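You operate a simulated robot arm through the tools that you are given. There is no shell and no other tool. Be economical: measure what you need, move in short steps, check, and stop when the job is done.

You run a simulated robot arm. Do the job below in one go: nothing can be reset, and whatever is moved stays where it is left.

## Task
Hang the yellow and teal mugs on the hooks of their colours and wipe up the tea stain.
Fine: use the purple cloth and put it back.
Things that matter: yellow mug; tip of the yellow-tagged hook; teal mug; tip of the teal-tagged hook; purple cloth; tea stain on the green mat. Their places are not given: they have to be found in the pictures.

It is judged by the outcome, as a careful person would: the job done as asked, and still so three seconds after it is handed in. It fails if anything else is knocked over, pushed out of place, dropped, spilled or broken. Flat cloth is picked up by pressing the open fingertips on it (5 to 10 N) and closing them slowly along it; thin cloth reads only 2 to 8 mm in the jaws.

## Robot
A 7-joint arm with a two-finger parallel gripper, fixed in place. Base frame: the origin is at the foot of the arm, x ahead of it, y to its left, z up; the work surface is at about z = 750. Units: mm, degrees, N and s.
With the tool pointing down near the work surface it reaches from about 320 to 740 mm from the base axis. Its first joint turns from -115.0 to 115.0 degrees. Payload 3.91 kg.
Tool frame: the origin (TCP) lies between the finger pads and is the grasp point; the fingertips stand 30 mm ahead of it; z points along the fingers, y is the line along which they close. Largest opening 110 mm; finger width 20, thickness 10; the body of the gripper, 48 by 112 mm, starts 55 mm behind the TCP.
Orientation is told as [roll, pitch, yaw] about the base's x, y, z axes, in that order, counted from this pose: with the fingers straight down and closing along the base's y, the tool's x points along the base's -x, its y along +y and its z along -z.

## Interface
- The arm moves only by the tool jog_arm. Its argument "commands" is a list of rows, each an object (a shift or turn left out is 0, a gripper value left out holds the last) with "rotation": the turn, a rotation vector about the tool's x, y, z in units of 4 degrees (1.0 is 4 degrees), a list of three; "xyz": the shift along the tool's x, y, z in units of 20 mm (1.0 is 20 mm), a list of three; "jaw": the gripper command, from -1 (shut) to 1 (fully open), values between in proportion. In form: [{"rotation": [wx, wy, wz], "xyz": [dx, dy, dz], "jaw": jaw}, ...]. A call has 1 to 8 rows; each row shifts and turns the commanded pose from where the row before left it, along the tool's axes as they then stand. A call with a number of a shift or a turn outside -1 to 1 is refused whole. Each row takes 0.2 s and may step no farther than 50 mm and 8.6 degrees from the row before; otherwise, or with a gripper value out of range, the whole call is refused. Where a pose cannot be reached the arm comes as near as it can. A force on the tool above 40 N (or 10 N above the force at the start of the call, whichever is more), or a blocked arm, ends the call early, and 0.2 s more pass. Each finger travels about 108 mm/s and halts on what it meets, pressing with about 21 N; the grip force reading is that of the motor and also rises with nothing between the fingers. The clock runs only during rows and for 0.2 s after the last one: add rows that do not move to give the fingers time. The reply holds the time, the measured pose of the TCP, the force on the tool along the base axes, the opening and the grip force, in the units named above and with some noise.
- Cameras (640 x 400 px; columns grow to the right, rows downward): "scene" is fixed at [400.4, 501.3, 1350.4]; the picture's right is [-1.00, -0.02, 0.00], its down [-0.02, 0.95, -0.32] and it looks along [0.01, -0.32, -0.95] (base axes); focal length 214 px, centre (320, 200). "wrist" rides on the gripper at [-36, 0, -57] in the tool frame; the picture's right is [0.00, -1.00, 0.00], its down [0.97, 0.00, -0.24] and it looks along [0.24, 0.00, 0.97] (tool axes); focal length 218 px, centre (320, 200).
- capture(camera): a new picture of that camera. The clock stands still meanwhile.
- lift_body(by): slides the trunk up (or, below 0, down) by that many mm; the arm rides with it, the base frame stays. It gives what a move gives, with no picture.
- pixel_to_xyz(camera, pixels): for up to 12 pixels [column, row] of the newest picture of that camera ("zoom" is the newest enlarged one), the place [x, y, z] in the base frame of the surface seen there, good to about 2 mm. The clock stands still meanwhile.
- close_up(camera, box): a new picture of the part [left, top, right, bottom] of that camera's present view, enlarged. The clock stands still meanwhile.
- sign_off(): hands the job in; it is judged then, once.

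Keep the steps short. Do not move on a guess: measure, check each grasp and each placing, and mend mistakes. In all there are 80 turns and 54 pictures (those below and enlarged ones count). Leave the gripper open and the arm clear of the work at the hand-in unless told otherwise, and finish with a single line.

The tools are called by a JSON object that holds its "fn" and its "kwargs". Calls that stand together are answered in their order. jog_arm: Moves the arm, as the interface text tells. Its arguments: {"type":"object","properties":{"commands":{"type":"array"}},"required":["commands"]} The other tools are called the same way: lift_body (by) slides the trunk up or down; capture (camera) takes a picture; pixel_to_xyz (camera, pixels) gives the place of the surface under pixels of a picture; close_up (camera, box) takes an enlarged picture of a part of a camera's view; sign_off () hands the job in.

At the start:

```text
time_s: 0.0
position: [429.3, 289.6, 1074.2]
tool_rot: [0.1, 0.0, 0.0]
contact_force: [0.9, 0.2, 0.3]
width: 110.1
finger_force: 0.0
trunk travel left (down, up): [-725.0, 265.0]
```

scene: 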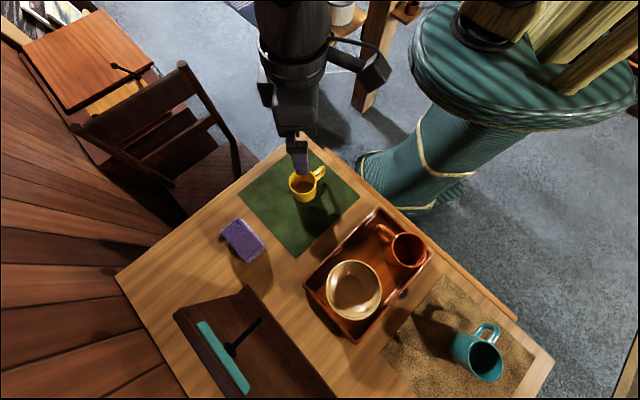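
wrist: 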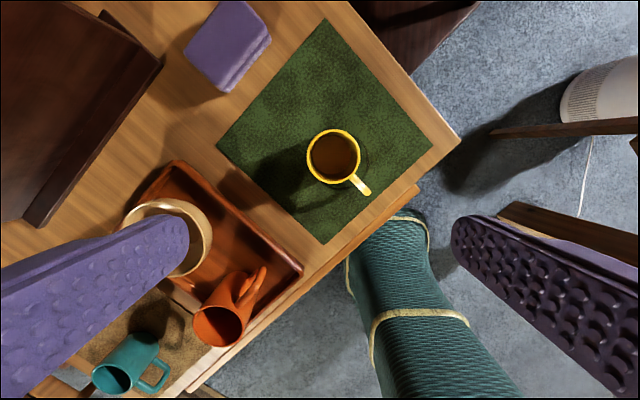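

I'll take enlarged looks at the mat with the yellow mug, and at the hook rack at the lower left of the scene picture.

{"fn": "close_up", "kwargs": {"camera": "scene", "box": [220, 130, 380, 270]}}

{"fn": "close_up", "kwargs": {"camera": "scene", "box": [160, 270, 340, 400]}}

{"fn": "close_up", "kwargs": {"camera": "wrist", "box": [200, 10, 480, 250]}}

{"fn": "pixel_to_xyz", "kwargs": {"camera": "scene", "pixels": [[302, 185], [318, 172], [300, 220], [240, 240], [258, 322], [230, 348], [200, 325], [248, 390], [484, 358], [486, 330], [353, 290], [405, 250]]}}

```text
2.86 times, centred on (300, 200) of scene
```

zoom: 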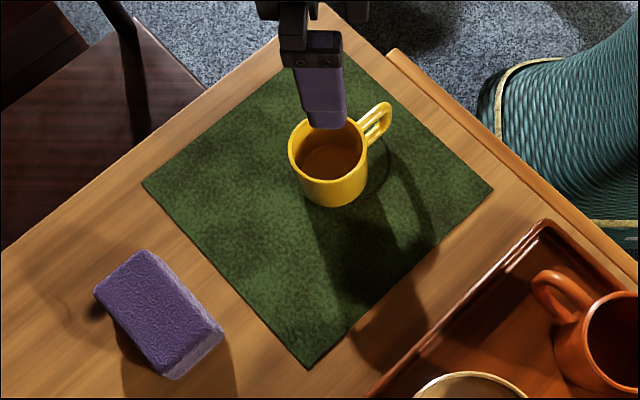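

```text
3.08 times, centred on (250, 335) of scene
```

zoom: 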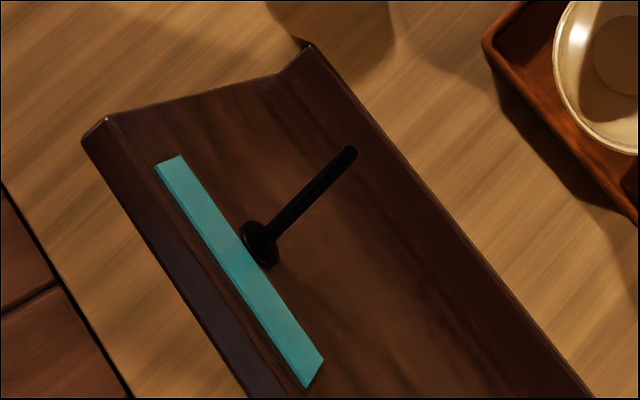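

```text
1.67 times, centred on (340, 130) of wrist
```

zoom: 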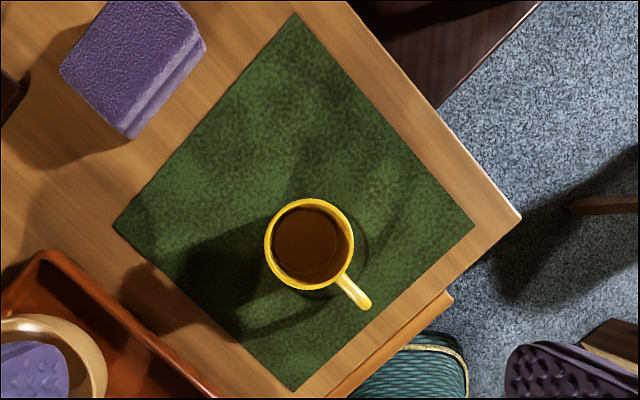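

```text
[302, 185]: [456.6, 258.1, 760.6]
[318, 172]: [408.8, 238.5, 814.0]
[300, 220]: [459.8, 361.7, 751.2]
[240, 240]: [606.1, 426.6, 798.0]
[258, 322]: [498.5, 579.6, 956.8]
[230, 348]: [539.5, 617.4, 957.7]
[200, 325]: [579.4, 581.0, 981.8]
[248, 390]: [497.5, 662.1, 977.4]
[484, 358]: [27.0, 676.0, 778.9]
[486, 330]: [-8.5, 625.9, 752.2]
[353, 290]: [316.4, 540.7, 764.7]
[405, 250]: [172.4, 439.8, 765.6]
```

The rack at the lower left has a teal tag at about (225,358), and its hook points at the robot. I can't see the yellow hook. I'll turn the gripper 45° so the wrist camera can look at the rack.

{"fn": "jog_arm", "kwargs": {"commands": [{"rotation": [0, 0, -1], "xyz": [0.8, 0, 0]}, {"rotation": [0, 0, -1], "xyz": [0.8, 0, 0]}, {"rotation": [0, 0, -1], "xyz": [0.8, 0, 0]}, {"rotation": [0, 0, -1], "xyz": [0.5, 0, 0]}, {"rotation": [0, 0, -1]}, {"rotation": [0, 0, -1]}, {"rotation": [0, 0, -1]}, {"rotation": [0, 0, -1]}]}}

{"fn": "jog_arm", "kwargs": {"commands": [{"rotation": [0, 0, -1]}, {"rotation": [0, 0, -1]}, {"rotation": [0, 0, -1]}, {"rotation": [0, 0, -0.25]}, {"rotation": [0, -1, 0]}, {"rotation": [0, -1, 0]}, {"rotation": [0, -1, 0]}, {"rotation": [0, -1, 0]}]}}

{"fn": "jog_arm", "kwargs": {"commands": [{"rotation": [0, -1, 0]}, {"rotation": [0, -1, 0]}, {"rotation": [0, -1, 0]}, {"rotation": [0, -1, 0]}, {"rotation": [0, -1, 0]}, {"rotation": [0, -1, 0]}, {"rotation": [0, -1, 0]}, {"rotation": [0, -1, 0]}]}}

{"fn": "capture", "kwargs": {"camera": "wrist"}}

```text
time_s: 1.8
position: [373.1, 284.6, 1072.7]
tool_rot: [0.0, -0.1, 32.1]
contact_force: [-0.3, 0.2, 0.5]
width: 110.1
finger_force: 0.2
trunk travel left (down, up): [-725.0, 265.0]
```

```text
time_s: 3.6
position: [371.9, 284.5, 1073.2]
tool_rot: [0.0, -16.1, 45.1]
contact_force: [-0.4, 0.4, 0.3]
width: 109.7
finger_force: 0.1
trunk travel left (down, up): [-725.0, 265.0]
```

```text
time_s: 5.4
position: [375.0, 286.1, 1075.2]
tool_rot: [0.0, -48.0, 45.0]
contact_force: [-0.4, 0.5, -0.2]
width: 109.9
finger_force: 0.1
out of reach, approached as far as the arm can: row 8
trunk travel left (down, up): [-725.0, 265.0]
```

```text
48 pictures are left
```

wrist: 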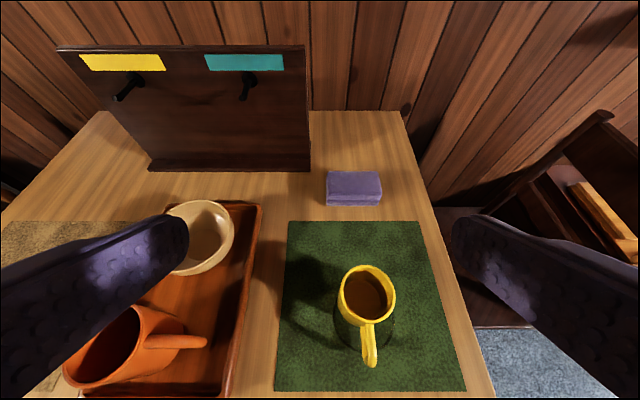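

Both hooks show now: yellow at about (127,87) and teal at about (247,88). I'll enlarge them and measure.

{"fn": "close_up", "kwargs": {"camera": "wrist", "box": [50, 30, 320, 190]}}

{"fn": "close_up", "kwargs": {"camera": "wrist", "box": [270, 200, 480, 400]}}

{"fn": "pixel_to_xyz", "kwargs": {"camera": "wrist", "pixels": [[120, 97], [138, 81], [243, 98], [250, 77], [60, 52], [303, 50], [148, 165], [308, 167], [123, 62], [244, 62], [354, 185], [354, 200]]}}

```text
2.37 times, centred on (185, 110) of wrist
```

zoom: 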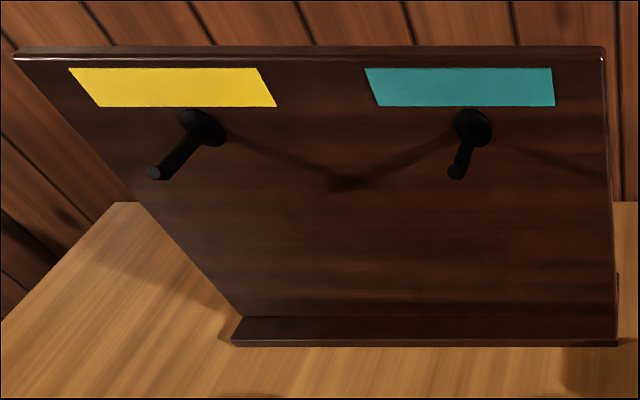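

```text
2.00 times, centred on (375, 300) of wrist
```

zoom: 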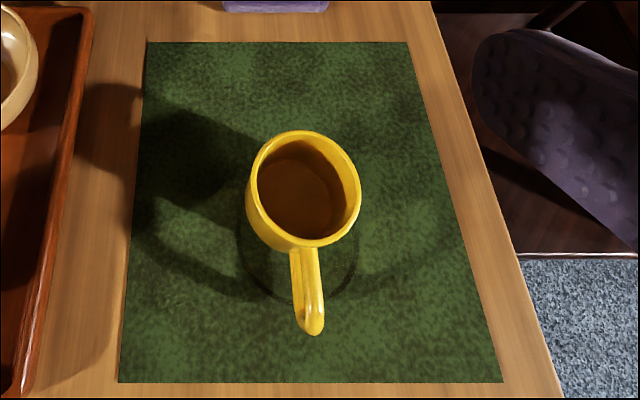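

```text
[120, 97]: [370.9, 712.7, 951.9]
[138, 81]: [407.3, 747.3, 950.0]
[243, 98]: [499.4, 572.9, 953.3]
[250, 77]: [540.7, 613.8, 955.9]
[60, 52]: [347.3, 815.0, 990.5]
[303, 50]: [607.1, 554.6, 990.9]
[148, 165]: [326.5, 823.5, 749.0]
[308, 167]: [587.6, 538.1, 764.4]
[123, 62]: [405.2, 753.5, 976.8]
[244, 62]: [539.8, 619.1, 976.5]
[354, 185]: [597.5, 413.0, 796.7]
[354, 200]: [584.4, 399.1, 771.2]
```

The rack is clear: hook tips are near (371,713,952) for yellow and (499,573,953) for teal, and both point at the robot. Next I'll measure the yellow mug's rim, handle and inside in the enlarged picture.

{"fn": "pixel_to_xyz", "kwargs": {"camera": "zoom", "pixels": [[302, 133], [249, 185], [357, 190], [305, 243], [300, 185], [300, 225], [285, 160], [308, 262], [312, 325], [310, 300], [300, 345], [340, 80]]}}

{"fn": "close_up", "kwargs": {"camera": "scene", "box": [420, 300, 540, 400]}}

{"fn": "pixel_to_xyz", "kwargs": {"camera": "scene", "pixels": [[471, 343], [500, 355], [470, 370], [491, 380], [484, 345], [488, 326], [478, 334], [496, 330], [350, 345], [420, 235], [378, 215], [310, 295]]}}

```text
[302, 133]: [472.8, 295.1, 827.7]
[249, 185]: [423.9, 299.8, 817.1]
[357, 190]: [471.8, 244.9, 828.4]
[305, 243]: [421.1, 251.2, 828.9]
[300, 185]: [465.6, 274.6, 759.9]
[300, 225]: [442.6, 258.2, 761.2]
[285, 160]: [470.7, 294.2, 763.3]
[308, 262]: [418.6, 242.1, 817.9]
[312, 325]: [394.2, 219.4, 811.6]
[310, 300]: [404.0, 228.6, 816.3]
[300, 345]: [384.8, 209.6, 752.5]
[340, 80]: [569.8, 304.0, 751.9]
```

```text
4.00 times, centred on (480, 350) of scene
```

zoom: 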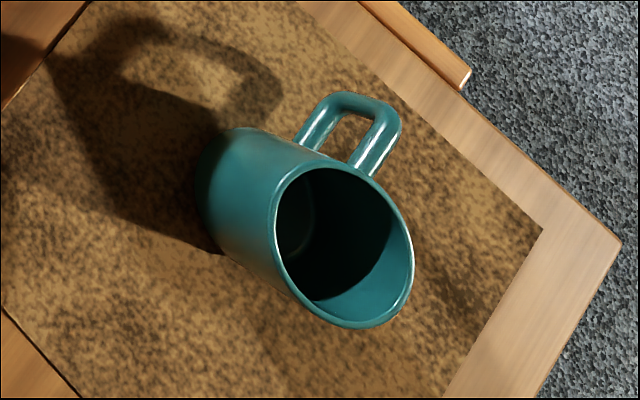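

```text
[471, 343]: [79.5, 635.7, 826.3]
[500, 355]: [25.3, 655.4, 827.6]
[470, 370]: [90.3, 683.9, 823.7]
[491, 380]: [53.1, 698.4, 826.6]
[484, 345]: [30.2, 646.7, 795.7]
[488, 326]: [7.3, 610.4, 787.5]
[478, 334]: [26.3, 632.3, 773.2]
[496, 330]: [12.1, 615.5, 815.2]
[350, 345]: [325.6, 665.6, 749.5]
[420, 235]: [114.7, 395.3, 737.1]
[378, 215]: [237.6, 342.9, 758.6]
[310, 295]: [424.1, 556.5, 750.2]
```

Yellow mug: centre about (447.6, 272.2), rim z 829, outer radius about 36, handle pointing at azimuth 225° and reaching 75 mm out. I plan to grip its wall at azimuth 335° so that a -110° turn brings the handle to the hook. First I'll level the tool, then yaw to 65°.

{"fn": "jog_arm", "kwargs": {"commands": [{"rotation": [0, 1, 0], "jaw": -0.27}, {"rotation": [0, 1, 0]}, {"rotation": [0, 1, 0]}, {"rotation": [0, 1, 0]}, {"rotation": [0, 1, 0]}, {"rotation": [0, 1, 0]}, {"rotation": [0, 1, 0]}, {"rotation": [0, 1, 0]}]}}

{"fn": "jog_arm", "kwargs": {"commands": [{"rotation": [0, 1, 0]}, {"rotation": [0, 1, 0]}, {"rotation": [0, 1, 0]}, {"rotation": [0, 1, 0]}, {"rotation": [0, 0, -1]}, {"rotation": [0, 0, -1]}, {"rotation": [0, 0, -1]}, {"rotation": [0, 0, -1]}]}}

{"fn": "jog_arm", "kwargs": {"commands": [{"rotation": [0, 0, -1], "xyz": [-0.15, -0.9, 0.5]}, {"xyz": [-0.15, -0.9, 0.9]}, {"xyz": [-0.15, -0.9, 0.9]}, {"xyz": [-0.15, -0.9, 0.9]}, {"xyz": [-0.15, -0.85, 0.9]}, {"xyz": [-0.15, -0.83, 0.9]}, {"xyz": [0, 0, 1]}, {"xyz": [0, 0, 0.5]}]}}

{"fn": "capture", "kwargs": {"camera": "wrist"}}

```text
time_s: 7.2
position: [374.2, 287.8, 1073.5]
tool_rot: [0.1, -15.9, 45.0]
contact_force: [0.7, 0.9, -0.3]
width: 40.4
finger_force: 0.2
trunk travel left (down, up): [-725.0, 265.0]
```

```text
time_s: 9.0
position: [374.7, 287.8, 1074.0]
tool_rot: [0.0, -0.1, 61.0]
contact_force: [0.0, -0.3, -0.5]
width: 40.1
finger_force: 0.1
trunk travel left (down, up): [-725.0, 265.0]
```

```text
time_s: 10.8
position: [477.9, 257.5, 942.7]
tool_rot: [0.0, 0.0, 65.0]
contact_force: [-0.2, 0.4, 0.4]
width: 39.9
finger_force: 0.0
trunk travel left (down, up): [-725.0, 265.0]
```

```text
44 pictures are left
```

wrist: 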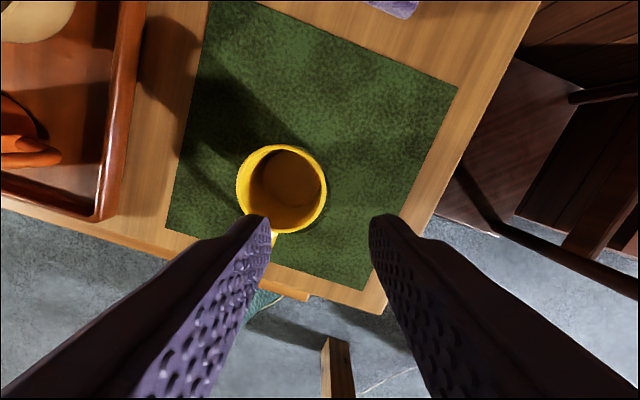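

The TCP is over the mug's planned grip point. I'll re-measure the rim from this closer view to check it.

{"fn": "pixel_to_xyz", "kwargs": {"camera": "wrist", "pixels": [[239, 190], [324, 188], [280, 147], [322, 175], [322, 205], [245, 165], [241, 205], [310, 157], [290, 185], [310, 225]]}}

```text
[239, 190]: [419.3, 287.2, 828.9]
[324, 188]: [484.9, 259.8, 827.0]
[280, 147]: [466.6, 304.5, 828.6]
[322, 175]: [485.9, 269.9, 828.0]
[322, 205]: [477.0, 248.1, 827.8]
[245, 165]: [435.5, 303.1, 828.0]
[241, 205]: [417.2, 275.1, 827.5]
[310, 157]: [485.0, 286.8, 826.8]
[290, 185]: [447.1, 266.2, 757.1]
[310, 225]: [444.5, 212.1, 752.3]
```

The rim fits a circle centred at (451.5, 272) with radius 35, so I'll shift about 3 mm and go down to z 824 with a finger on each side of the wall.

{"fn": "jog_arm", "kwargs": {"commands": [{"xyz": [-0.1, -0.15, 1]}, {"xyz": [0, 0, 1]}, {"xyz": [0, 0, 1]}, {"xyz": [0, 0, 1]}, {"xyz": [0, 0, 1]}, {"xyz": [0, 0, 0.93]}, {}]}}

{"fn": "jog_arm", "kwargs": {"commands": [{"jaw": -0.6}, {"jaw": -1}, {"jaw": -1}, {"jaw": -1}, {"jaw": -1}]}}

{"fn": "capture", "kwargs": {"camera": "wrist"}}

```text
time_s: 12.0
position: [482.6, 258.6, 858.3]
tool_rot: [-0.1, -0.1, 65.0]
contact_force: [-5.8, -6.1, 17.9]
width: 41.8
finger_force: 1.9
trunk travel left (down, up): [-725.0, 265.0]
stopped in row 5: the force on the tool passed its limit (the readings are from after the stop); the commanded pose is now the measured one
```

```text
time_s: 12.4
position: [481.0, 262.6, 862.6]
tool_rot: [-0.3, -0.6, 65.3]
contact_force: [-8.4, 0.8, 39.5]
width: 0.1
finger_force: 20.6
trunk travel left (down, up): [-725.0, 265.0]
stopped in row 2: the force on the tool passed its limit (the readings are from after the stop); the commanded pose is now the measured one
```

```text
43 pictures are left
```

wrist: 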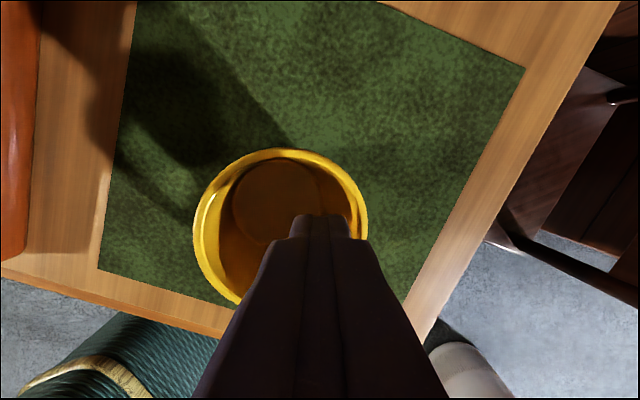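

The fingers touched something at rim height and stopped before any grip. I'll raise the hand and measure where the mug is now.

{"fn": "jog_arm", "kwargs": {"commands": [{"xyz": [0, 0, -1]}, {"xyz": [0, 0, -1]}, {"xyz": [0, 0, -1]}, {"xyz": [0, 0, -1], "jaw": -0.27}, {}]}}

{"fn": "capture", "kwargs": {"camera": "wrist"}}

{"fn": "pixel_to_xyz", "kwargs": {"camera": "wrist", "pixels": [[239, 190], [324, 188], [280, 147], [322, 175]]}}

```text
time_s: 13.6
position: [483.3, 260.3, 937.9]
tool_rot: [-0.1, -0.2, 65.2]
contact_force: [0.2, -0.3, -0.4]
width: 40.3
finger_force: 0.1
trunk travel left (down, up): [-725.0, 265.0]
```

```text
42 pictures are left
```

wrist: 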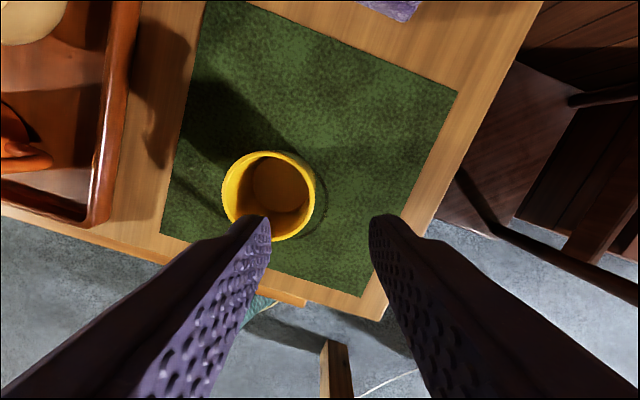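

```text
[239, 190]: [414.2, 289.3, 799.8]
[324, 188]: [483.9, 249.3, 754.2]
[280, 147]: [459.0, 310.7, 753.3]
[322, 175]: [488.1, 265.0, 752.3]
```

The mug slid about 10 mm but still stands upright. The fingertips met something right at rim height over the open top. I'll measure the new centre, then lower the closed fingertips gently inside the mug to find out whether they can enter.

{"fn": "pixel_to_xyz", "kwargs": {"camera": "wrist", "pixels": [[223, 190], [314, 190], [268, 152], [310, 172], [310, 212], [230, 167], [280, 238], [296, 232], [270, 185]]}}

{"fn": "close_up", "kwargs": {"camera": "scene", "box": [240, 130, 380, 230]}}

```text
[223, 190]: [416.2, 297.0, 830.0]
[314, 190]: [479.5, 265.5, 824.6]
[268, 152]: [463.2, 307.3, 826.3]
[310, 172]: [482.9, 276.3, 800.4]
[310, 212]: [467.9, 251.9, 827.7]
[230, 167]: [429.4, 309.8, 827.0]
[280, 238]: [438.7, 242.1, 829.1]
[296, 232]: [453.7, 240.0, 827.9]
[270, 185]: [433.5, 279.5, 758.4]
```

```text
4.00 times, centred on (310, 180) of scene
```

zoom: 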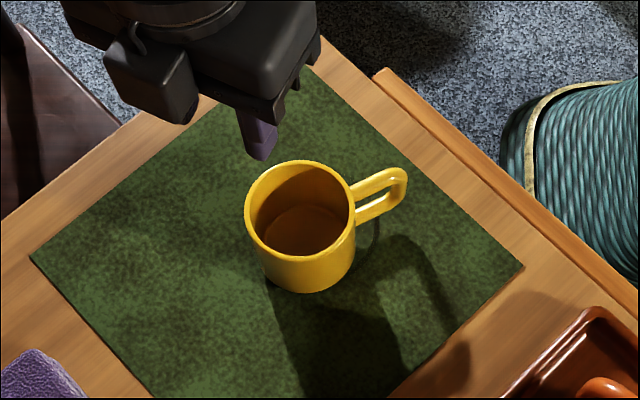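

The mug centre is now about (446.5, 276) and the handle has turned to roughly az 205°. I'll do the gentle probe at the centre with the fingers closed.

{"fn": "jog_arm", "kwargs": {"commands": [{"xyz": [0.05, 1, 0], "jaw": -1}, {"xyz": [0, 1, 0]}, {"xyz": [0, 0, 1]}, {"xyz": [0, 0, 1]}, {"xyz": [0, 0, 1]}, {"xyz": [0, 0, 0.4]}, {}]}}

{"fn": "jog_arm", "kwargs": {"commands": [{"xyz": [0, 0, 0.15]}, {"xyz": [0, 0, 0.15]}, {"xyz": [0, 0, 0.15]}, {"xyz": [0, 0, 0.15]}, {"xyz": [0, 0, 0.15]}, {"xyz": [0, 0, 0.15]}]}}

```text
time_s: 15.2
position: [445.7, 277.0, 869.6]
tool_rot: [-0.1, -0.1, 65.2]
contact_force: [0.5, 0.7, -0.4]
width: 0.2
finger_force: 21.5
trunk travel left (down, up): [-725.0, 265.0]
```

```text
time_s: 16.6
position: [445.6, 276.4, 857.3]
tool_rot: [-0.5, -0.6, 65.0]
contact_force: [-8.0, -3.9, 23.2]
width: 0.1
finger_force: 20.7
trunk travel left (down, up): [-725.0, 265.0]
stopped in row 6: the force on the tool passed its limit (the readings are from after the stop); the commanded pose is now the measured one
```

Contact again at rim height, so the mug's top acts as solid and a wall grip won't work. I'll grip across the outside of the body instead. I'll rise and re-measure the mug and handle from the scene camera.

{"fn": "jog_arm", "kwargs": {"commands": [{"xyz": [0, 0, -1]}, {"xyz": [0, 0, -1]}, {"xyz": [0, 0, -1]}, {"xyz": [0, 0, -1], "jaw": 1}, {"xyz": [0, 0, -1]}, {"xyz": [0, 0, -1]}]}}

{"fn": "close_up", "kwargs": {"camera": "wrist", "box": [200, 90, 440, 240]}}

{"fn": "capture", "kwargs": {"camera": "wrist"}}

```text
time_s: 18.0
position: [445.9, 278.9, 974.6]
tool_rot: [-0.3, -0.4, 65.2]
contact_force: [0.3, -0.1, 0.3]
width: 110.2
finger_force: 0.2
trunk travel left (down, up): [-725.0, 265.0]
```

```text
2.67 times, centred on (320, 165) of wrist
```

zoom: 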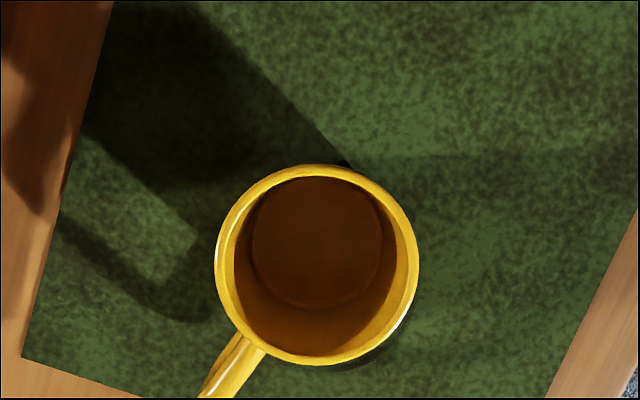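

```text
39 pictures are left
```

wrist: 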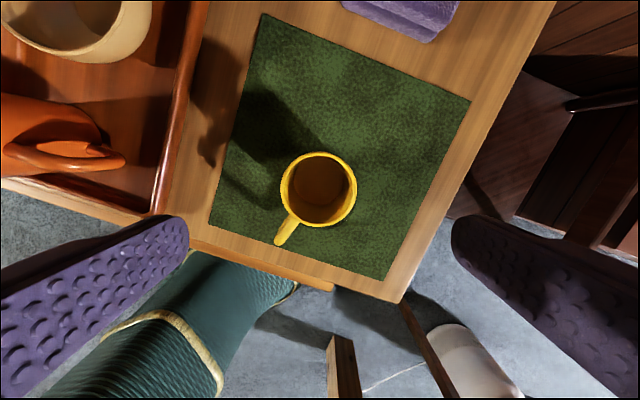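

{"fn": "pixel_to_xyz", "kwargs": {"camera": "wrist", "pixels": [[282, 190], [355, 190], [319, 154], [322, 225], [345, 163], [295, 163], [295, 213], [347, 213], [280, 242], [285, 232], [277, 238], [285, 245]]}}

```text
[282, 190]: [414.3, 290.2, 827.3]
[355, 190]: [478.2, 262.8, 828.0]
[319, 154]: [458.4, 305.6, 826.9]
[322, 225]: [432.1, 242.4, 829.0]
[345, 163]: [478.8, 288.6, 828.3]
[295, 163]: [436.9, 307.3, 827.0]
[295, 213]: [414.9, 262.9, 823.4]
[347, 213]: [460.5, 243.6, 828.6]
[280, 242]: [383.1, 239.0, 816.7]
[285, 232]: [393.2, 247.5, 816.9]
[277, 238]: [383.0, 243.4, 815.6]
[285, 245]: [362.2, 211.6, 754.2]
```

Refit: centre (446.5, 275.5), handle at az 208.5° with its top at z 817. I'll yaw to 53.5°, fully open, and straddle the body 65° from the handle. I'll stop above first, then go down to z 808.

{"fn": "jog_arm", "kwargs": {"commands": [{"rotation": [0, 0, 1], "xyz": [0.12, -0.12, 0.3]}, {"rotation": [0, 0, 1], "xyz": [0, 0, 1]}, {"rotation": [0, 0, 0.93], "xyz": [0, 0, 1]}, {"xyz": [0, 0, 1]}, {"xyz": [0, 0, 1]}, {"xyz": [0, 0, 0.5]}, {}]}}

{"fn": "jog_arm", "kwargs": {"commands": [{"xyz": [0, 0, 0.5]}, {"xyz": [0, 0, 0.5]}, {"xyz": [0, 0, 0.5]}, {"xyz": [0, 0, 0.5]}, {"xyz": [0, 0, 0.5]}, {"xyz": [0, 0, 0.5]}, {"xyz": [0, 0, 0.5]}, {}]}}

```text
time_s: 19.6
position: [449.3, 275.7, 877.8]
tool_rot: [-0.2, -0.5, 53.4]
contact_force: [0.2, 0.2, -0.3]
width: 110.1
finger_force: 0.1
trunk travel left (down, up): [-725.0, 265.0]
```

```text
time_s: 21.4
position: [450.1, 275.3, 809.2]
tool_rot: [-0.2, -0.5, 53.4]
contact_force: [-0.9, 0.3, -0.1]
width: 110.0
finger_force: 0.1
trunk travel left (down, up): [-725.0, 265.0]
```

No contact at z 809. I'll take out the 3 mm offset and close gradually.

{"fn": "jog_arm", "kwargs": {"commands": [{"xyz": [0.1, 0.15, 0]}, {"jaw": 0.6}, {"jaw": 0.45}, {"jaw": 0.35}, {"jaw": 0.2}, {"jaw": -1}, {}, {}]}}

{"fn": "jog_arm", "kwargs": {"commands": [{"xyz": [0, 0, -0.5]}, {"xyz": [0, 0, -0.5]}, {"xyz": [0, 0, -0.5]}, {}]}}

{"fn": "capture", "kwargs": {"camera": "wrist"}}

{"fn": "close_up", "kwargs": {"camera": "scene", "box": [240, 130, 380, 230]}}

```text
time_s: 23.2
position: [446.0, 274.5, 808.9]
tool_rot: [-0.2, -0.5, 53.4]
contact_force: [-1.0, -0.4, 0.8]
width: 73.4
finger_force: 20.9
trunk travel left (down, up): [-725.0, 265.0]
```

```text
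time_s: 24.2
position: [445.8, 275.6, 840.1]
tool_rot: [-0.1, -0.5, 53.5]
contact_force: [0.5, -0.4, -2.1]
width: 73.6
finger_force: 21.3
trunk travel left (down, up): [-725.0, 265.0]
```

```text
38 pictures are left
```

wrist: 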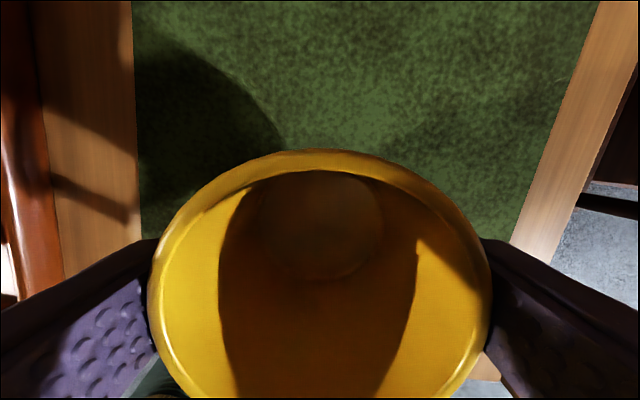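

```text
4.00 times, centred on (310, 180) of scene
```

zoom: 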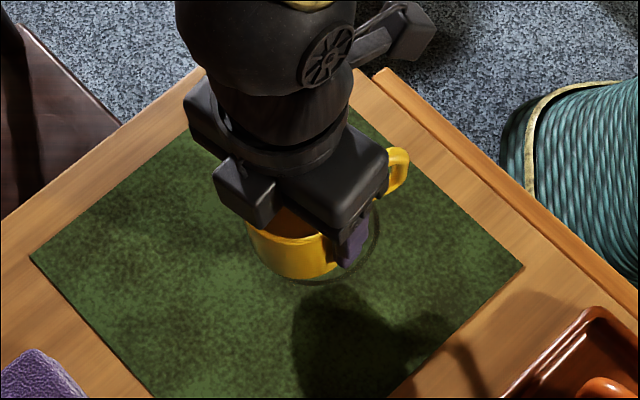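

The yellow mug is held at width 73.5 and lifted clear. A dark ring-shaped stain shows on the mat beneath it. I'll rise to z about 1040 while turning the mug by -93.5° so the handle will face the hook.

{"fn": "jog_arm", "kwargs": {"commands": [{"rotation": [0, 0, 1], "xyz": [0, 0, -1]}, {"rotation": [0, 0, 1], "xyz": [0, 0, -1]}, {"rotation": [0, 0, 1], "xyz": [0, 0, -1]}, {"rotation": [0, 0, 1], "xyz": [0, 0, -1]}, {"rotation": [0, 0, 1], "xyz": [0, 0, -1]}, {"rotation": [0, 0, 1], "xyz": [0, 0, -1]}, {"rotation": [0, 0, 1], "xyz": [0, 0, -1]}, {"rotation": [0, 0, 1], "xyz": [0, 0, -1]}]}}

{"fn": "jog_arm", "kwargs": {"commands": [{"rotation": [0, 0, 1], "xyz": [0, 0, -1]}, {"rotation": [0, 0, 1], "xyz": [0, 0, -1]}, {"rotation": [0, 0, 1]}, {"rotation": [0, 0, 1]}, {"rotation": [0, 0, 1]}, {"rotation": [0, 0, 1]}, {"rotation": [0, 0, 1]}, {"rotation": [0, 0, 1]}]}}

{"fn": "jog_arm", "kwargs": {"commands": [{"rotation": [0, 0, 1]}, {"rotation": [0, 0, 1]}, {"rotation": [0, 0, 1]}, {"rotation": [0, 0, 1]}, {"rotation": [0, 0, 1]}, {"rotation": [0, 0, 1]}, {"rotation": [0, 0, 1]}, {"rotation": [0, 0, 0.4]}]}}

```text
time_s: 26.0
position: [446.5, 275.4, 998.8]
tool_rot: [0.0, -0.6, 21.3]
contact_force: [0.5, 0.0, -1.7]
width: 73.7
finger_force: 21.7
trunk travel left (down, up): [-725.0, 265.0]
```

```text
time_s: 27.8
position: [444.1, 274.5, 1038.3]
tool_rot: [0.5, -0.5, -10.6]
contact_force: [-0.2, -0.1, -2.6]
width: 73.3
finger_force: 21.1
trunk travel left (down, up): [-725.0, 265.0]
```

```text
time_s: 29.6
position: [444.3, 275.8, 1039.3]
tool_rot: [0.6, 0.0, -40.2]
contact_force: [0.4, -0.1, -2.0]
width: 73.6
finger_force: 20.8
trunk travel left (down, up): [-725.0, 265.0]
```

Yaw is -40° with the grip holding. Next I'll travel at z 1039 to a spot in front of the yellow hook, about (356, 633), short of its tip.

{"fn": "jog_arm", "kwargs": {"commands": [{"xyz": [0.99, 0.723, 0]}, {"xyz": [0.99, 0.723, 0]}, {"xyz": [0.99, 0.723, 0]}, {"xyz": [0.99, 0.723, 0]}, {"xyz": [0.99, 0.723, 0]}, {"xyz": [0.99, 0.723, 0]}, {"xyz": [0.99, 0.723, 0]}, {"xyz": [0.99, 0.723, 0]}]}}

{"fn": "jog_arm", "kwargs": {"commands": [{"xyz": [0.99, 0.723, 0]}, {"xyz": [0.99, 0.723, 0]}, {"xyz": [0.99, 0.723, 0]}, {"xyz": [0.99, 0.723, 0]}, {"xyz": [0.99, 0.723, 0]}, {"xyz": [0.99, 0.723, 0]}, {"xyz": [0.99, 0.723, 0]}]}}

{"fn": "capture", "kwargs": {"camera": "scene"}}

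```text
time_s: 31.4
position: [397.4, 466.8, 1040.6]
tool_rot: [0.5, -0.2, -40.3]
contact_force: [0.0, -0.4, -3.1]
width: 73.1
finger_force: 20.7
trunk travel left (down, up): [-725.0, 265.0]
```

```text
time_s: 33.0
position: [356.8, 632.1, 1037.3]
tool_rot: [0.3, -0.1, -40.2]
contact_force: [0.4, 0.2, -1.1]
width: 73.4
finger_force: 20.9
trunk travel left (down, up): [-725.0, 265.0]
```

```text
36 pictures are left
```

scene: 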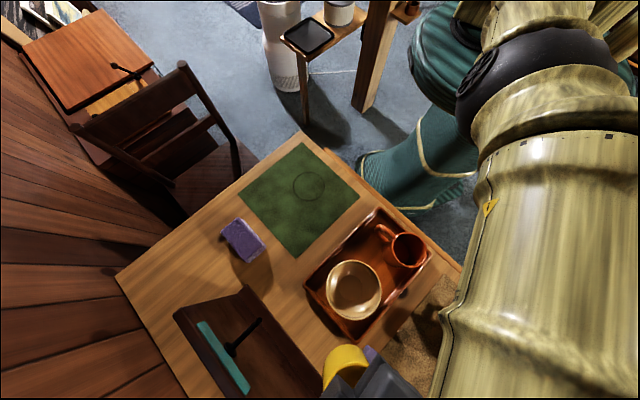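

The stain ring on the mat is now visible at about (309,186). The TCP is at (356.8, 632.1) in front of the yellow hook, and I want the loop centre, about 19 mm below the TCP, at hook height z 953. I'll go down to 972 and check.

{"fn": "jog_arm", "kwargs": {"commands": [{"xyz": [0.04, 0, 0.8]}, {"xyz": [0, 0, 0.8]}, {"xyz": [0, 0, 0.8]}, {"xyz": [0, 0, 0.85]}, {}]}}

{"fn": "capture", "kwargs": {"camera": "wrist"}}

```text
time_s: 34.2
position: [356.4, 632.8, 975.4]
tool_rot: [0.5, -0.2, -40.1]
contact_force: [0.6, -0.6, -2.7]
width: 73.5
finger_force: 21.0
trunk travel left (down, up): [-725.0, 265.0]
```

```text
35 pictures are left
```

wrist: 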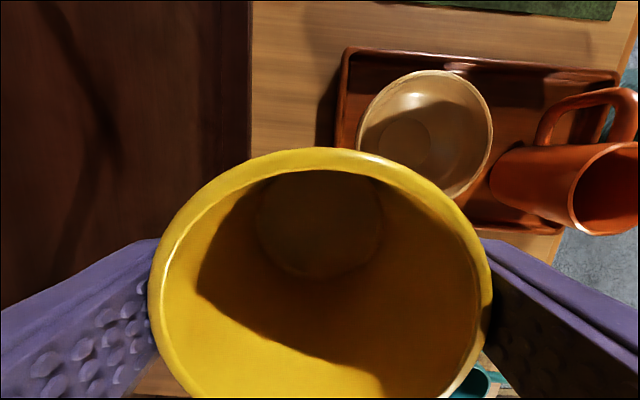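

Reading is fine at z 975 and the board's edge shows at left. I'll advance slowly along the hook direction in small rows, watching the force.

{"fn": "jog_arm", "kwargs": {"commands": [{"xyz": [-0.05, 0.5, 0.1]}, {"xyz": [-0.04, 0.5, 0]}, {"xyz": [-0.04, 0.5, 0]}, {"xyz": [-0.03, 0.3, 0]}, {}]}}

{"fn": "jog_arm", "kwargs": {"commands": [{"xyz": [-0.03, 0.3, 0]}, {"xyz": [-0.03, 0.3, 0]}, {"xyz": [-0.02, 0.25, 0]}, {"xyz": [-0.02, 0.2, 0]}, {}]}}

```text
time_s: 35.4
position: [368.3, 634.0, 972.8]
tool_rot: [0.5, -0.2, -40.2]
contact_force: [0.0, 0.3, -2.3]
width: 73.3
finger_force: 20.7
out of reach, approached as far as the arm can: row 1, 2, 3, 4
trunk travel left (down, up): [-725.0, 265.0]
```

```text
time_s: 36.6
position: [372.6, 631.4, 971.3]
tool_rot: [0.5, -0.2, -40.3]
contact_force: [0.1, -0.4, -2.0]
width: 73.3
finger_force: 21.1
out of reach, approached as far as the arm can: row 1, 2, 3, 4
trunk travel left (down, up): [-725.0, 265.0]
```

The arm is at its reach limit (r about 733) and I need about 780. I'll raise the trunk 110 mm to bring the shoulder level with the wrist, then come back down with the arm.

{"fn": "lift_body", "kwargs": {"by": 110}}

{"fn": "jog_arm", "kwargs": {"commands": [{"xyz": [0, -0.5, 0.5]}, {"xyz": [0, 0, 1]}, {"xyz": [0, 0, 1]}, {"xyz": [0, 0, 1]}, {"xyz": [0, 0, 1]}, {"xyz": [0, 0, 0.7]}, {}]}}

```text
time_s: 38.0
position: [374.1, 632.3, 1082.5]
tool_rot: [0.5, -0.2, -40.2]
contact_force: [0.0, -0.4, -2.4]
width: 73.3
finger_force: 21.0
trunk travel left (down, up): [-835.0, 155.0]
```

```text
time_s: 39.6
position: [367.3, 623.5, 977.6]
tool_rot: [0.5, -0.2, -40.2]
contact_force: [-0.2, -0.8, -1.9]
width: 73.5
finger_force: 21.5
trunk travel left (down, up): [-835.0, 155.0]
```

Position is now (367, 623, 978). I'll correct sideways 14 mm, then advance a little to see the new reach limit.

{"fn": "jog_arm", "kwargs": {"commands": [{"xyz": [0.36, 0, 0]}, {"xyz": [0.36, 0, 0]}, {"xyz": [-0.03, 0.35, 0]}, {"xyz": [-0.03, 0.35, 0]}, {}]}}

```text
time_s: 40.8
position: [360.9, 632.6, 977.9]
tool_rot: [0.5, -0.2, -40.3]
contact_force: [0.2, -0.9, -1.6]
width: 73.3
finger_force: 21.1
out of reach, approached as far as the arm can: row 3, 4
trunk travel left (down, up): [-835.0, 155.0]
```

Reach stays near 730 with the tool vertical, so the trunk doesn't help. I'll tilt the tool 16° outward about its x axis to gain reach; the loop is big enough for that lean.

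{"fn": "jog_arm", "kwargs": {"commands": [{"rotation": [-1, 0, 0]}, {"rotation": [-1, 0, 0]}, {"rotation": [-1, 0, 0]}, {"rotation": [-1, 0, 0]}, {"xyz": [0.17, 0.25, 0]}, {}]}}

```text
time_s: 42.2
position: [361.5, 638.7, 980.3]
tool_rot: [16.5, -0.3, -40.2]
contact_force: [1.2, 0.0, -2.1]
width: 73.4
finger_force: 21.4
trunk travel left (down, up): [-835.0, 155.0]
```

Tilt is in the right direction, fingers leaning outward. I'll lower to z 966 and move 20 mm toward the hook, still short of the tip.

{"fn": "jog_arm", "kwargs": {"commands": [{"xyz": [-0.04, 0.38, 0.47]}, {"xyz": [-0.04, 0.38, 0.48]}, {}]}}

{"fn": "capture", "kwargs": {"camera": "wrist"}}

```text
time_s: 43.0
position: [377.6, 653.9, 965.1]
tool_rot: [16.5, -0.2, -40.1]
contact_force: [-0.6, 0.4, -2.4]
width: 73.5
finger_force: 20.7
trunk travel left (down, up): [-835.0, 155.0]
```

```text
34 pictures are left
```

wrist: 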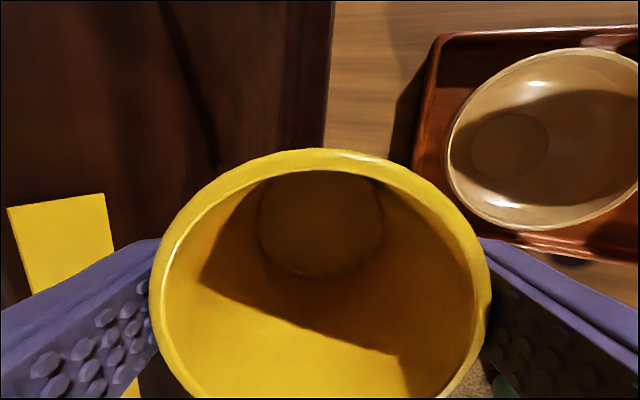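

n = 729 and u = -195, on line. I'll check the board face and yellow tag here for a better reference before inserting.

{"fn": "pixel_to_xyz", "kwargs": {"camera": "wrist", "pixels": [[102, 198], [112, 242], [15, 212], [35, 288], [200, 100], [250, 120], [135, 385], [120, 200]]}}

```text
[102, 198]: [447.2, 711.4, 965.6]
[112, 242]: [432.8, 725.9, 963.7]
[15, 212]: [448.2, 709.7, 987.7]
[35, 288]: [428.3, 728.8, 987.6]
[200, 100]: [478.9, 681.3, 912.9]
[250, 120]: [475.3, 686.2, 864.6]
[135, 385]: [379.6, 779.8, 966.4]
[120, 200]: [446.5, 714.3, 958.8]
```

The board face is at n = 819, and the tag's right edge suggests the hook is at u about -243. I'll shift 1 mm and insert 23 mm slowly.

{"fn": "jog_arm", "kwargs": {"commands": [{"xyz": [0.04, 0.2, 0.06]}, {"xyz": [-0.02, 0.2, 0.06]}, {"xyz": [-0.02, 0.2, 0.06]}, {"xyz": [-0.02, 0.2, 0.06]}, {"xyz": [-0.02, 0.15, 0.04]}, {"xyz": [-0.01, 0.15, 0.04]}, {}]}}

```text
time_s: 44.6
position: [391.0, 669.5, 967.3]
tool_rot: [16.5, -0.2, -40.2]
contact_force: [0.2, 0.5, -2.8]
width: 73.3
finger_force: 20.8
trunk travel left (down, up): [-835.0, 155.0]
```

No contact, r = 775 reached. I'll go 6 mm deeper, then lower in small steps until the handle rests on the hook and the force shows it.

{"fn": "jog_arm", "kwargs": {"commands": [{"xyz": [-0.02, 0.15, 0.04]}, {"xyz": [-0.01, 0.14, 0.04]}, {"xyz": [0, -0.04, 0.14]}, {"xyz": [0, -0.04, 0.14]}, {"xyz": [0, -0.04, 0.14]}, {}]}}

{"fn": "jog_arm", "kwargs": {"commands": [{"xyz": [0, -0.03, 0.1]}, {"xyz": [0, -0.03, 0.1]}, {}]}}

```text
time_s: 46.0
position: [395.6, 674.4, 957.7]
tool_rot: [16.5, -0.2, -40.2]
contact_force: [-0.3, 0.1, -1.4]
width: 73.5
finger_force: 20.9
trunk travel left (down, up): [-835.0, 155.0]
```

```text
time_s: 46.8
position: [395.0, 675.6, 953.3]
tool_rot: [16.6, -0.1, -40.0]
contact_force: [0.0, 0.9, -2.0]
width: 73.7
finger_force: 21.2
trunk travel left (down, up): [-835.0, 155.0]
```

No contact yet at z 953. I'll keep lowering in 2 mm steps, watching the force.

{"fn": "jog_arm", "kwargs": {"commands": [{"xyz": [0, -0.03, 0.1]}, {"xyz": [0, -0.03, 0.1]}, {}]}}

{"fn": "jog_arm", "kwargs": {"commands": [{"xyz": [0, -0.03, 0.1]}, {"xyz": [0, -0.03, 0.1]}, {}]}}

```text
time_s: 47.6
position: [395.3, 673.9, 949.4]
tool_rot: [16.7, -0.1, -40.2]
contact_force: [1.9, 2.8, 7.4]
width: 73.6
finger_force: 21.1
trunk travel left (down, up): [-835.0, 155.0]
```

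```text
time_s: 48.4
position: [394.3, 673.0, 945.0]
tool_rot: [16.4, -0.2, -40.0]
contact_force: [0.0, -1.2, 7.6]
width: 73.2
finger_force: 20.9
trunk travel left (down, up): [-835.0, 155.0]
```

The force rose to +7.5 N: the handle is resting on the hook. I'll open slightly to about 84 mm, wait, and look.

{"fn": "jog_arm", "kwargs": {"commands": [{"jaw": 0.4}, {"jaw": 0.48}, {"jaw": 0.53}, {}, {}]}}

{"fn": "capture", "kwargs": {"camera": "wrist"}}

```text
time_s: 49.6
position: [394.6, 673.5, 944.2]
tool_rot: [16.6, -0.2, -40.2]
contact_force: [-0.9, 0.6, 0.2]
width: 84.2
finger_force: 0.1
trunk travel left (down, up): [-835.0, 155.0]
```

```text
33 pictures are left
```

wrist: 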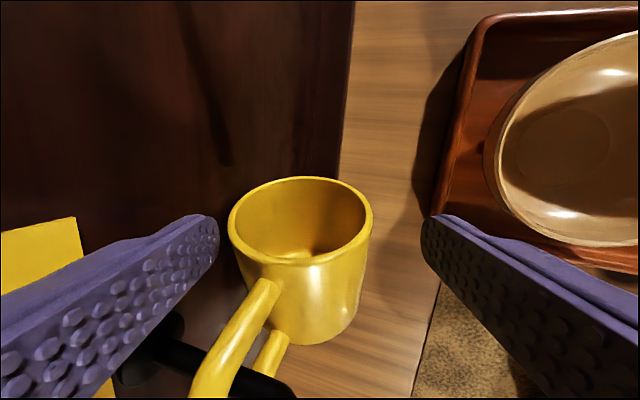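

The yellow mug hangs with the hook clearly through its handle (hook at about (240,370)). I'll retract straight back along the tool and check again.

{"fn": "jog_arm", "kwargs": {"commands": [{"xyz": [0, 0, -0.5]}, {"xyz": [0, 0, -0.8]}, {"xyz": [0, 0, -1]}, {"xyz": [0, 0, -1]}, {"xyz": [0, 0, -1]}, {"xyz": [0, -0.5, -1]}, {"xyz": [0, -0.5, -1]}]}}

{"fn": "capture", "kwargs": {"camera": "wrist"}}

```text
time_s: 51.2
position: [383.9, 685.1, 1058.4]
tool_rot: [16.4, -0.3, -40.2]
contact_force: [0.2, 0.1, -0.2]
width: 84.1
finger_force: 0.1
out of reach, approached as far as the arm can: row 2, 3, 4, 5, 6, 7
trunk travel left (down, up): [-835.0, 155.0]
```

```text
32 pictures are left
```

wrist: 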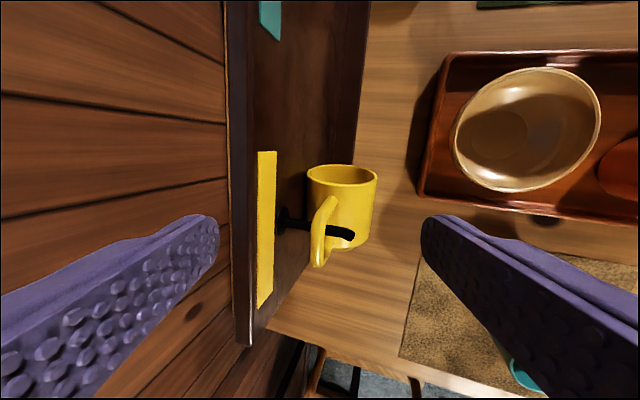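

The yellow mug hangs securely, with the handle about mid-hook. Now for the teal mug: first I'll back the arm away and level the tool.

{"fn": "jog_arm", "kwargs": {"commands": [{"xyz": [0, -0.96, -0.28]}, {"xyz": [0, -0.96, -0.28]}, {"xyz": [0, -0.96, -0.28]}, {"xyz": [0, -0.96, -0.28]}, {"rotation": [1, 0, 0], "xyz": [0, -0.9, -0.2]}, {"rotation": [1, 0, 0]}, {"rotation": [1, 0, 0]}, {"rotation": [1, 0, 0], "jaw": 1}]}}

{"fn": "jog_arm", "kwargs": {"commands": [{"xyz": [0.925, -0.6, 0]}, {"xyz": [0.925, -0.6, 0]}, {"xyz": [0.925, -0.6, 0]}, {"xyz": [0.925, -0.6, 0]}, {"xyz": [0.925, -0.6, 0]}, {"xyz": [0.925, -0.6, 0]}, {"xyz": [0.925, -0.6, 0]}, {"xyz": [0.925, -0.6, 0]}]}}

{"fn": "jog_arm", "kwargs": {"commands": [{"xyz": [0.925, -0.6, 0], "rotation": [0, 0, 0]}, {"xyz": [0.925, -0.6, 0]}, {"xyz": [0.925, -0.6, 0]}, {"rotation": [0, 0, -1]}, {"rotation": [0, 0, -1]}, {"rotation": [0, 0, -1]}, {"rotation": [0, 0, -1]}, {"rotation": [0, 0, -1]}]}}

{"fn": "capture", "kwargs": {"camera": "wrist"}}

```text
time_s: 53.0
position: [354.2, 656.3, 1057.5]
tool_rot: [4.5, -0.2, -40.1]
contact_force: [0.8, 0.5, -0.6]
width: 110.0
finger_force: 0.0
out of reach, approached as far as the arm can: row 1, 2, 3, 4, 5, 6, 7, 8
trunk travel left (down, up): [-835.0, 155.0]
```

```text
time_s: 54.8
position: [184.1, 702.8, 1050.8]
tool_rot: [4.4, -0.2, -40.2]
contact_force: [-0.3, 0.5, 0.2]
width: 110.2
finger_force: 0.0
out of reach, approached as far as the arm can: row 1, 2, 3, 4, 5, 7
trunk travel left (down, up): [-835.0, 155.0]
```

```text
time_s: 56.6
position: [119.5, 711.4, 1044.5]
tool_rot: [4.1, -1.7, -20.3]
contact_force: [0.8, 0.0, 0.5]
width: 109.8
finger_force: 0.0
trunk travel left (down, up): [-835.0, 155.0]
```

```text
31 pictures are left
```

wrist: 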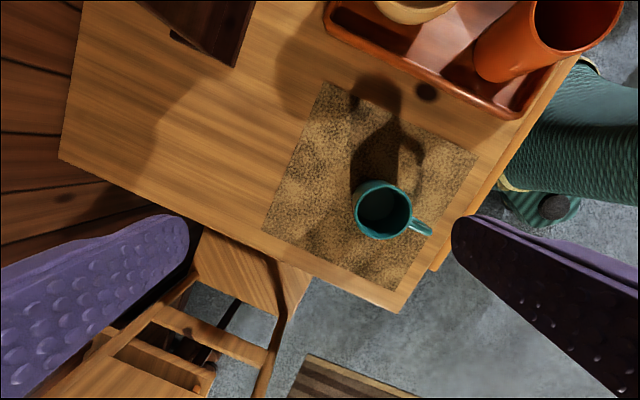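

The teal mug is in view at about (383,210). I'll measure its rim and handle.

{"fn": "pixel_to_xyz", "kwargs": {"camera": "wrist", "pixels": [[355, 210], [409, 210], [382, 183], [384, 237], [365, 190], [402, 228], [401, 190], [365, 230], [430, 232], [422, 222], [420, 235]]}}

{"fn": "close_up", "kwargs": {"camera": "wrist", "box": [320, 160, 460, 260]}}

```text
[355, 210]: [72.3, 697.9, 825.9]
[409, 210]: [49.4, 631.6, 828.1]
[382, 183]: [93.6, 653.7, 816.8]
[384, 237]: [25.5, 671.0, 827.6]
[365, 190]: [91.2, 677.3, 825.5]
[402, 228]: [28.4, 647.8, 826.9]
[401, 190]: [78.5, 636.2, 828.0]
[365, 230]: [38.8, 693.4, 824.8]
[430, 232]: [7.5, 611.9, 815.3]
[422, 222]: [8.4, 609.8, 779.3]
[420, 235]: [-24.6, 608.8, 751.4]
```

```text
4.00 times, centred on (390, 210) of wrist
```

zoom: 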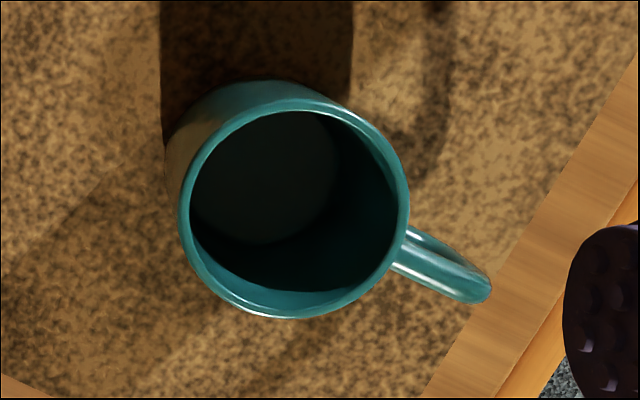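

Teal mug: centre (59.8, 664), rim z 828, handle az 225°. I'll level the tool, move over the mug and yaw to 70° so the fingers sit 65° from the handle.

{"fn": "jog_arm", "kwargs": {"commands": [{"xyz": [0.5, -0.81, 0]}, {"rotation": [1, 0.43, 0], "xyz": [0.5, -0.81, 0]}, {"xyz": [0.5, -0.81, 0]}, {"xyz": [0.5, -0.81, 0]}, {"rotation": [0, 0, -1]}, {"rotation": [0, 0, -1]}, {"rotation": [0, 0, -1]}, {"rotation": [0, 0, -1]}]}}

{"fn": "jog_arm", "kwargs": {"commands": [{"rotation": [0, 0, -1], "xyz": [0, 0, 0.5]}, {"rotation": [0, 0, -1], "xyz": [0, 0, 0.5]}, {"rotation": [0, 0, -1], "xyz": [0, 0, 0.5]}, {"rotation": [0, 0, -1], "xyz": [0, 0, 0.5]}, {"rotation": [0, 0, -1], "xyz": [0, 0, 0.5]}, {"rotation": [0, 0, -1], "xyz": [0, 0, 0.5]}, {"rotation": [0, 0, -1], "xyz": [0, 0, 0.5]}, {"rotation": [0, 0, -1], "xyz": [0, 0, 0.5]}]}}

{"fn": "jog_arm", "kwargs": {"commands": [{"rotation": [0, 0, -1]}, {"rotation": [0, 0, -1]}, {"rotation": [0, 0, -1]}, {"rotation": [0, 0, -1]}, {"rotation": [0, 0, -1]}, {"rotation": [0, 0, -1]}, {"rotation": [0, 0, -1]}, {"rotation": [0, 0, -1]}]}}

```text
time_s: 58.4
position: [61.6, 701.3, 1043.7]
tool_rot: [0.1, 0.0, -4.1]
contact_force: [-0.4, 0.1, -0.6]
width: 110.1
finger_force: 0.1
out of reach, approached as far as the arm can: row 1, 3, 4
trunk travel left (down, up): [-835.0, 155.0]
```

```text
time_s: 60.2
position: [60.6, 698.6, 964.5]
tool_rot: [0.0, -0.1, 27.9]
contact_force: [0.4, -0.2, -0.1]
width: 110.1
finger_force: 0.1
out of reach, approached as far as the arm can: row 8
trunk travel left (down, up): [-835.0, 155.0]
```

```text
time_s: 62.0
position: [60.6, 697.4, 963.5]
tool_rot: [0.1, -0.2, 59.9]
contact_force: [-0.1, 0.1, -0.7]
width: 110.0
finger_force: 0.1
trunk travel left (down, up): [-835.0, 155.0]
```

Yaw 60° at (60.6, 697). I'll finish the yaw, centre on the mug, and go down partway.

{"fn": "jog_arm", "kwargs": {"commands": [{"xyz": [0.73, -0.4, 0]}, {"xyz": [0.73, -0.4, 0]}, {"rotation": [0, 0, -1]}, {"rotation": [0, 0, -1]}, {"rotation": [0, 0, -0.53]}, {"xyz": [0, 0, 1]}, {"xyz": [0, 0, 1]}, {"xyz": [0, 0, 1]}]}}

```text
time_s: 63.8
position: [58.9, 666.2, 903.6]
tool_rot: [0.1, -0.2, 70.1]
contact_force: [-0.4, 0.4, -0.3]
width: 110.1
finger_force: 0.0
trunk travel left (down, up): [-835.0, 155.0]
```

Good reach and alignment here. I'll trim 2 mm, go down to z 808, and close gradually.

{"fn": "jog_arm", "kwargs": {"commands": [{"xyz": [0.09, -0.08, 0.7]}, {"xyz": [0, 0, 0.7]}, {"xyz": [0, 0, 0.7]}, {"xyz": [0, 0, 0.7]}, {"xyz": [0, 0, 0.7]}, {"xyz": [0, 0, 0.7]}, {"xyz": [0, 0, 0.57]}, {}]}}

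{"fn": "jog_arm", "kwargs": {"commands": [{"jaw": 0.6}, {"jaw": 0.45}, {"jaw": 0.35}, {"jaw": 0.2}, {"jaw": -1}, {}, {}]}}

{"fn": "jog_arm", "kwargs": {"commands": [{"xyz": [0, 0, -0.5]}, {"xyz": [0, 0, -0.5]}, {"xyz": [0, 0, -1]}, {"xyz": [0, 0, -1]}, {"xyz": [0, 0, -1]}]}}

{"fn": "capture", "kwargs": {"camera": "scene"}}

```text
time_s: 65.6
position: [62.6, 661.6, 807.8]
tool_rot: [-0.1, -0.2, 70.0]
contact_force: [0.6, -0.2, 0.5]
width: 109.8
finger_force: 0.0
trunk travel left (down, up): [-835.0, 155.0]
```

```text
time_s: 67.2
position: [61.5, 662.2, 807.9]
tool_rot: [-0.1, -0.2, 70.1]
contact_force: [0.2, 0.4, 0.4]
width: 73.3
finger_force: 21.0
trunk travel left (down, up): [-835.0, 155.0]
```

```text
time_s: 68.4
position: [60.1, 662.1, 887.2]
tool_rot: [0.0, -0.1, 70.1]
contact_force: [0.0, 0.3, -2.7]
width: 72.9
finger_force: 21.1
trunk travel left (down, up): [-835.0, 155.0]
```

```text
29 pictures are left
```

scene: 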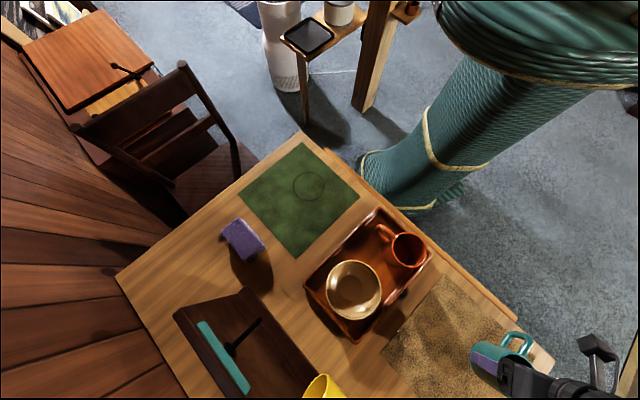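

The teal mug is held and lifted. While the view is clear, I'll zoom in on the teal hook to refine its tip.

{"fn": "close_up", "kwargs": {"camera": "scene", "box": [210, 300, 290, 370]}}

```text
5.71 times, centred on (250, 335) of scene
```

zoom: 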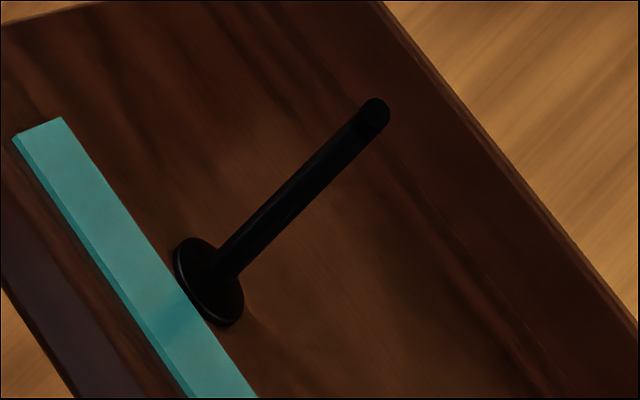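

{"fn": "pixel_to_xyz", "kwargs": {"camera": "zoom", "pixels": [[376, 112], [368, 122], [350, 140], [330, 160], [300, 190], [270, 225], [240, 250], [210, 285]]}}

```text
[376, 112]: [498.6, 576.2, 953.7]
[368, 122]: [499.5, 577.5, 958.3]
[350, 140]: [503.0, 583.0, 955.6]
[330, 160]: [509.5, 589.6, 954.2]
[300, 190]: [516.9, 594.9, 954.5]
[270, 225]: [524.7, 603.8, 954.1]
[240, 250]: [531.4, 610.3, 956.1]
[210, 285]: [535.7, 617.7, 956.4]
```

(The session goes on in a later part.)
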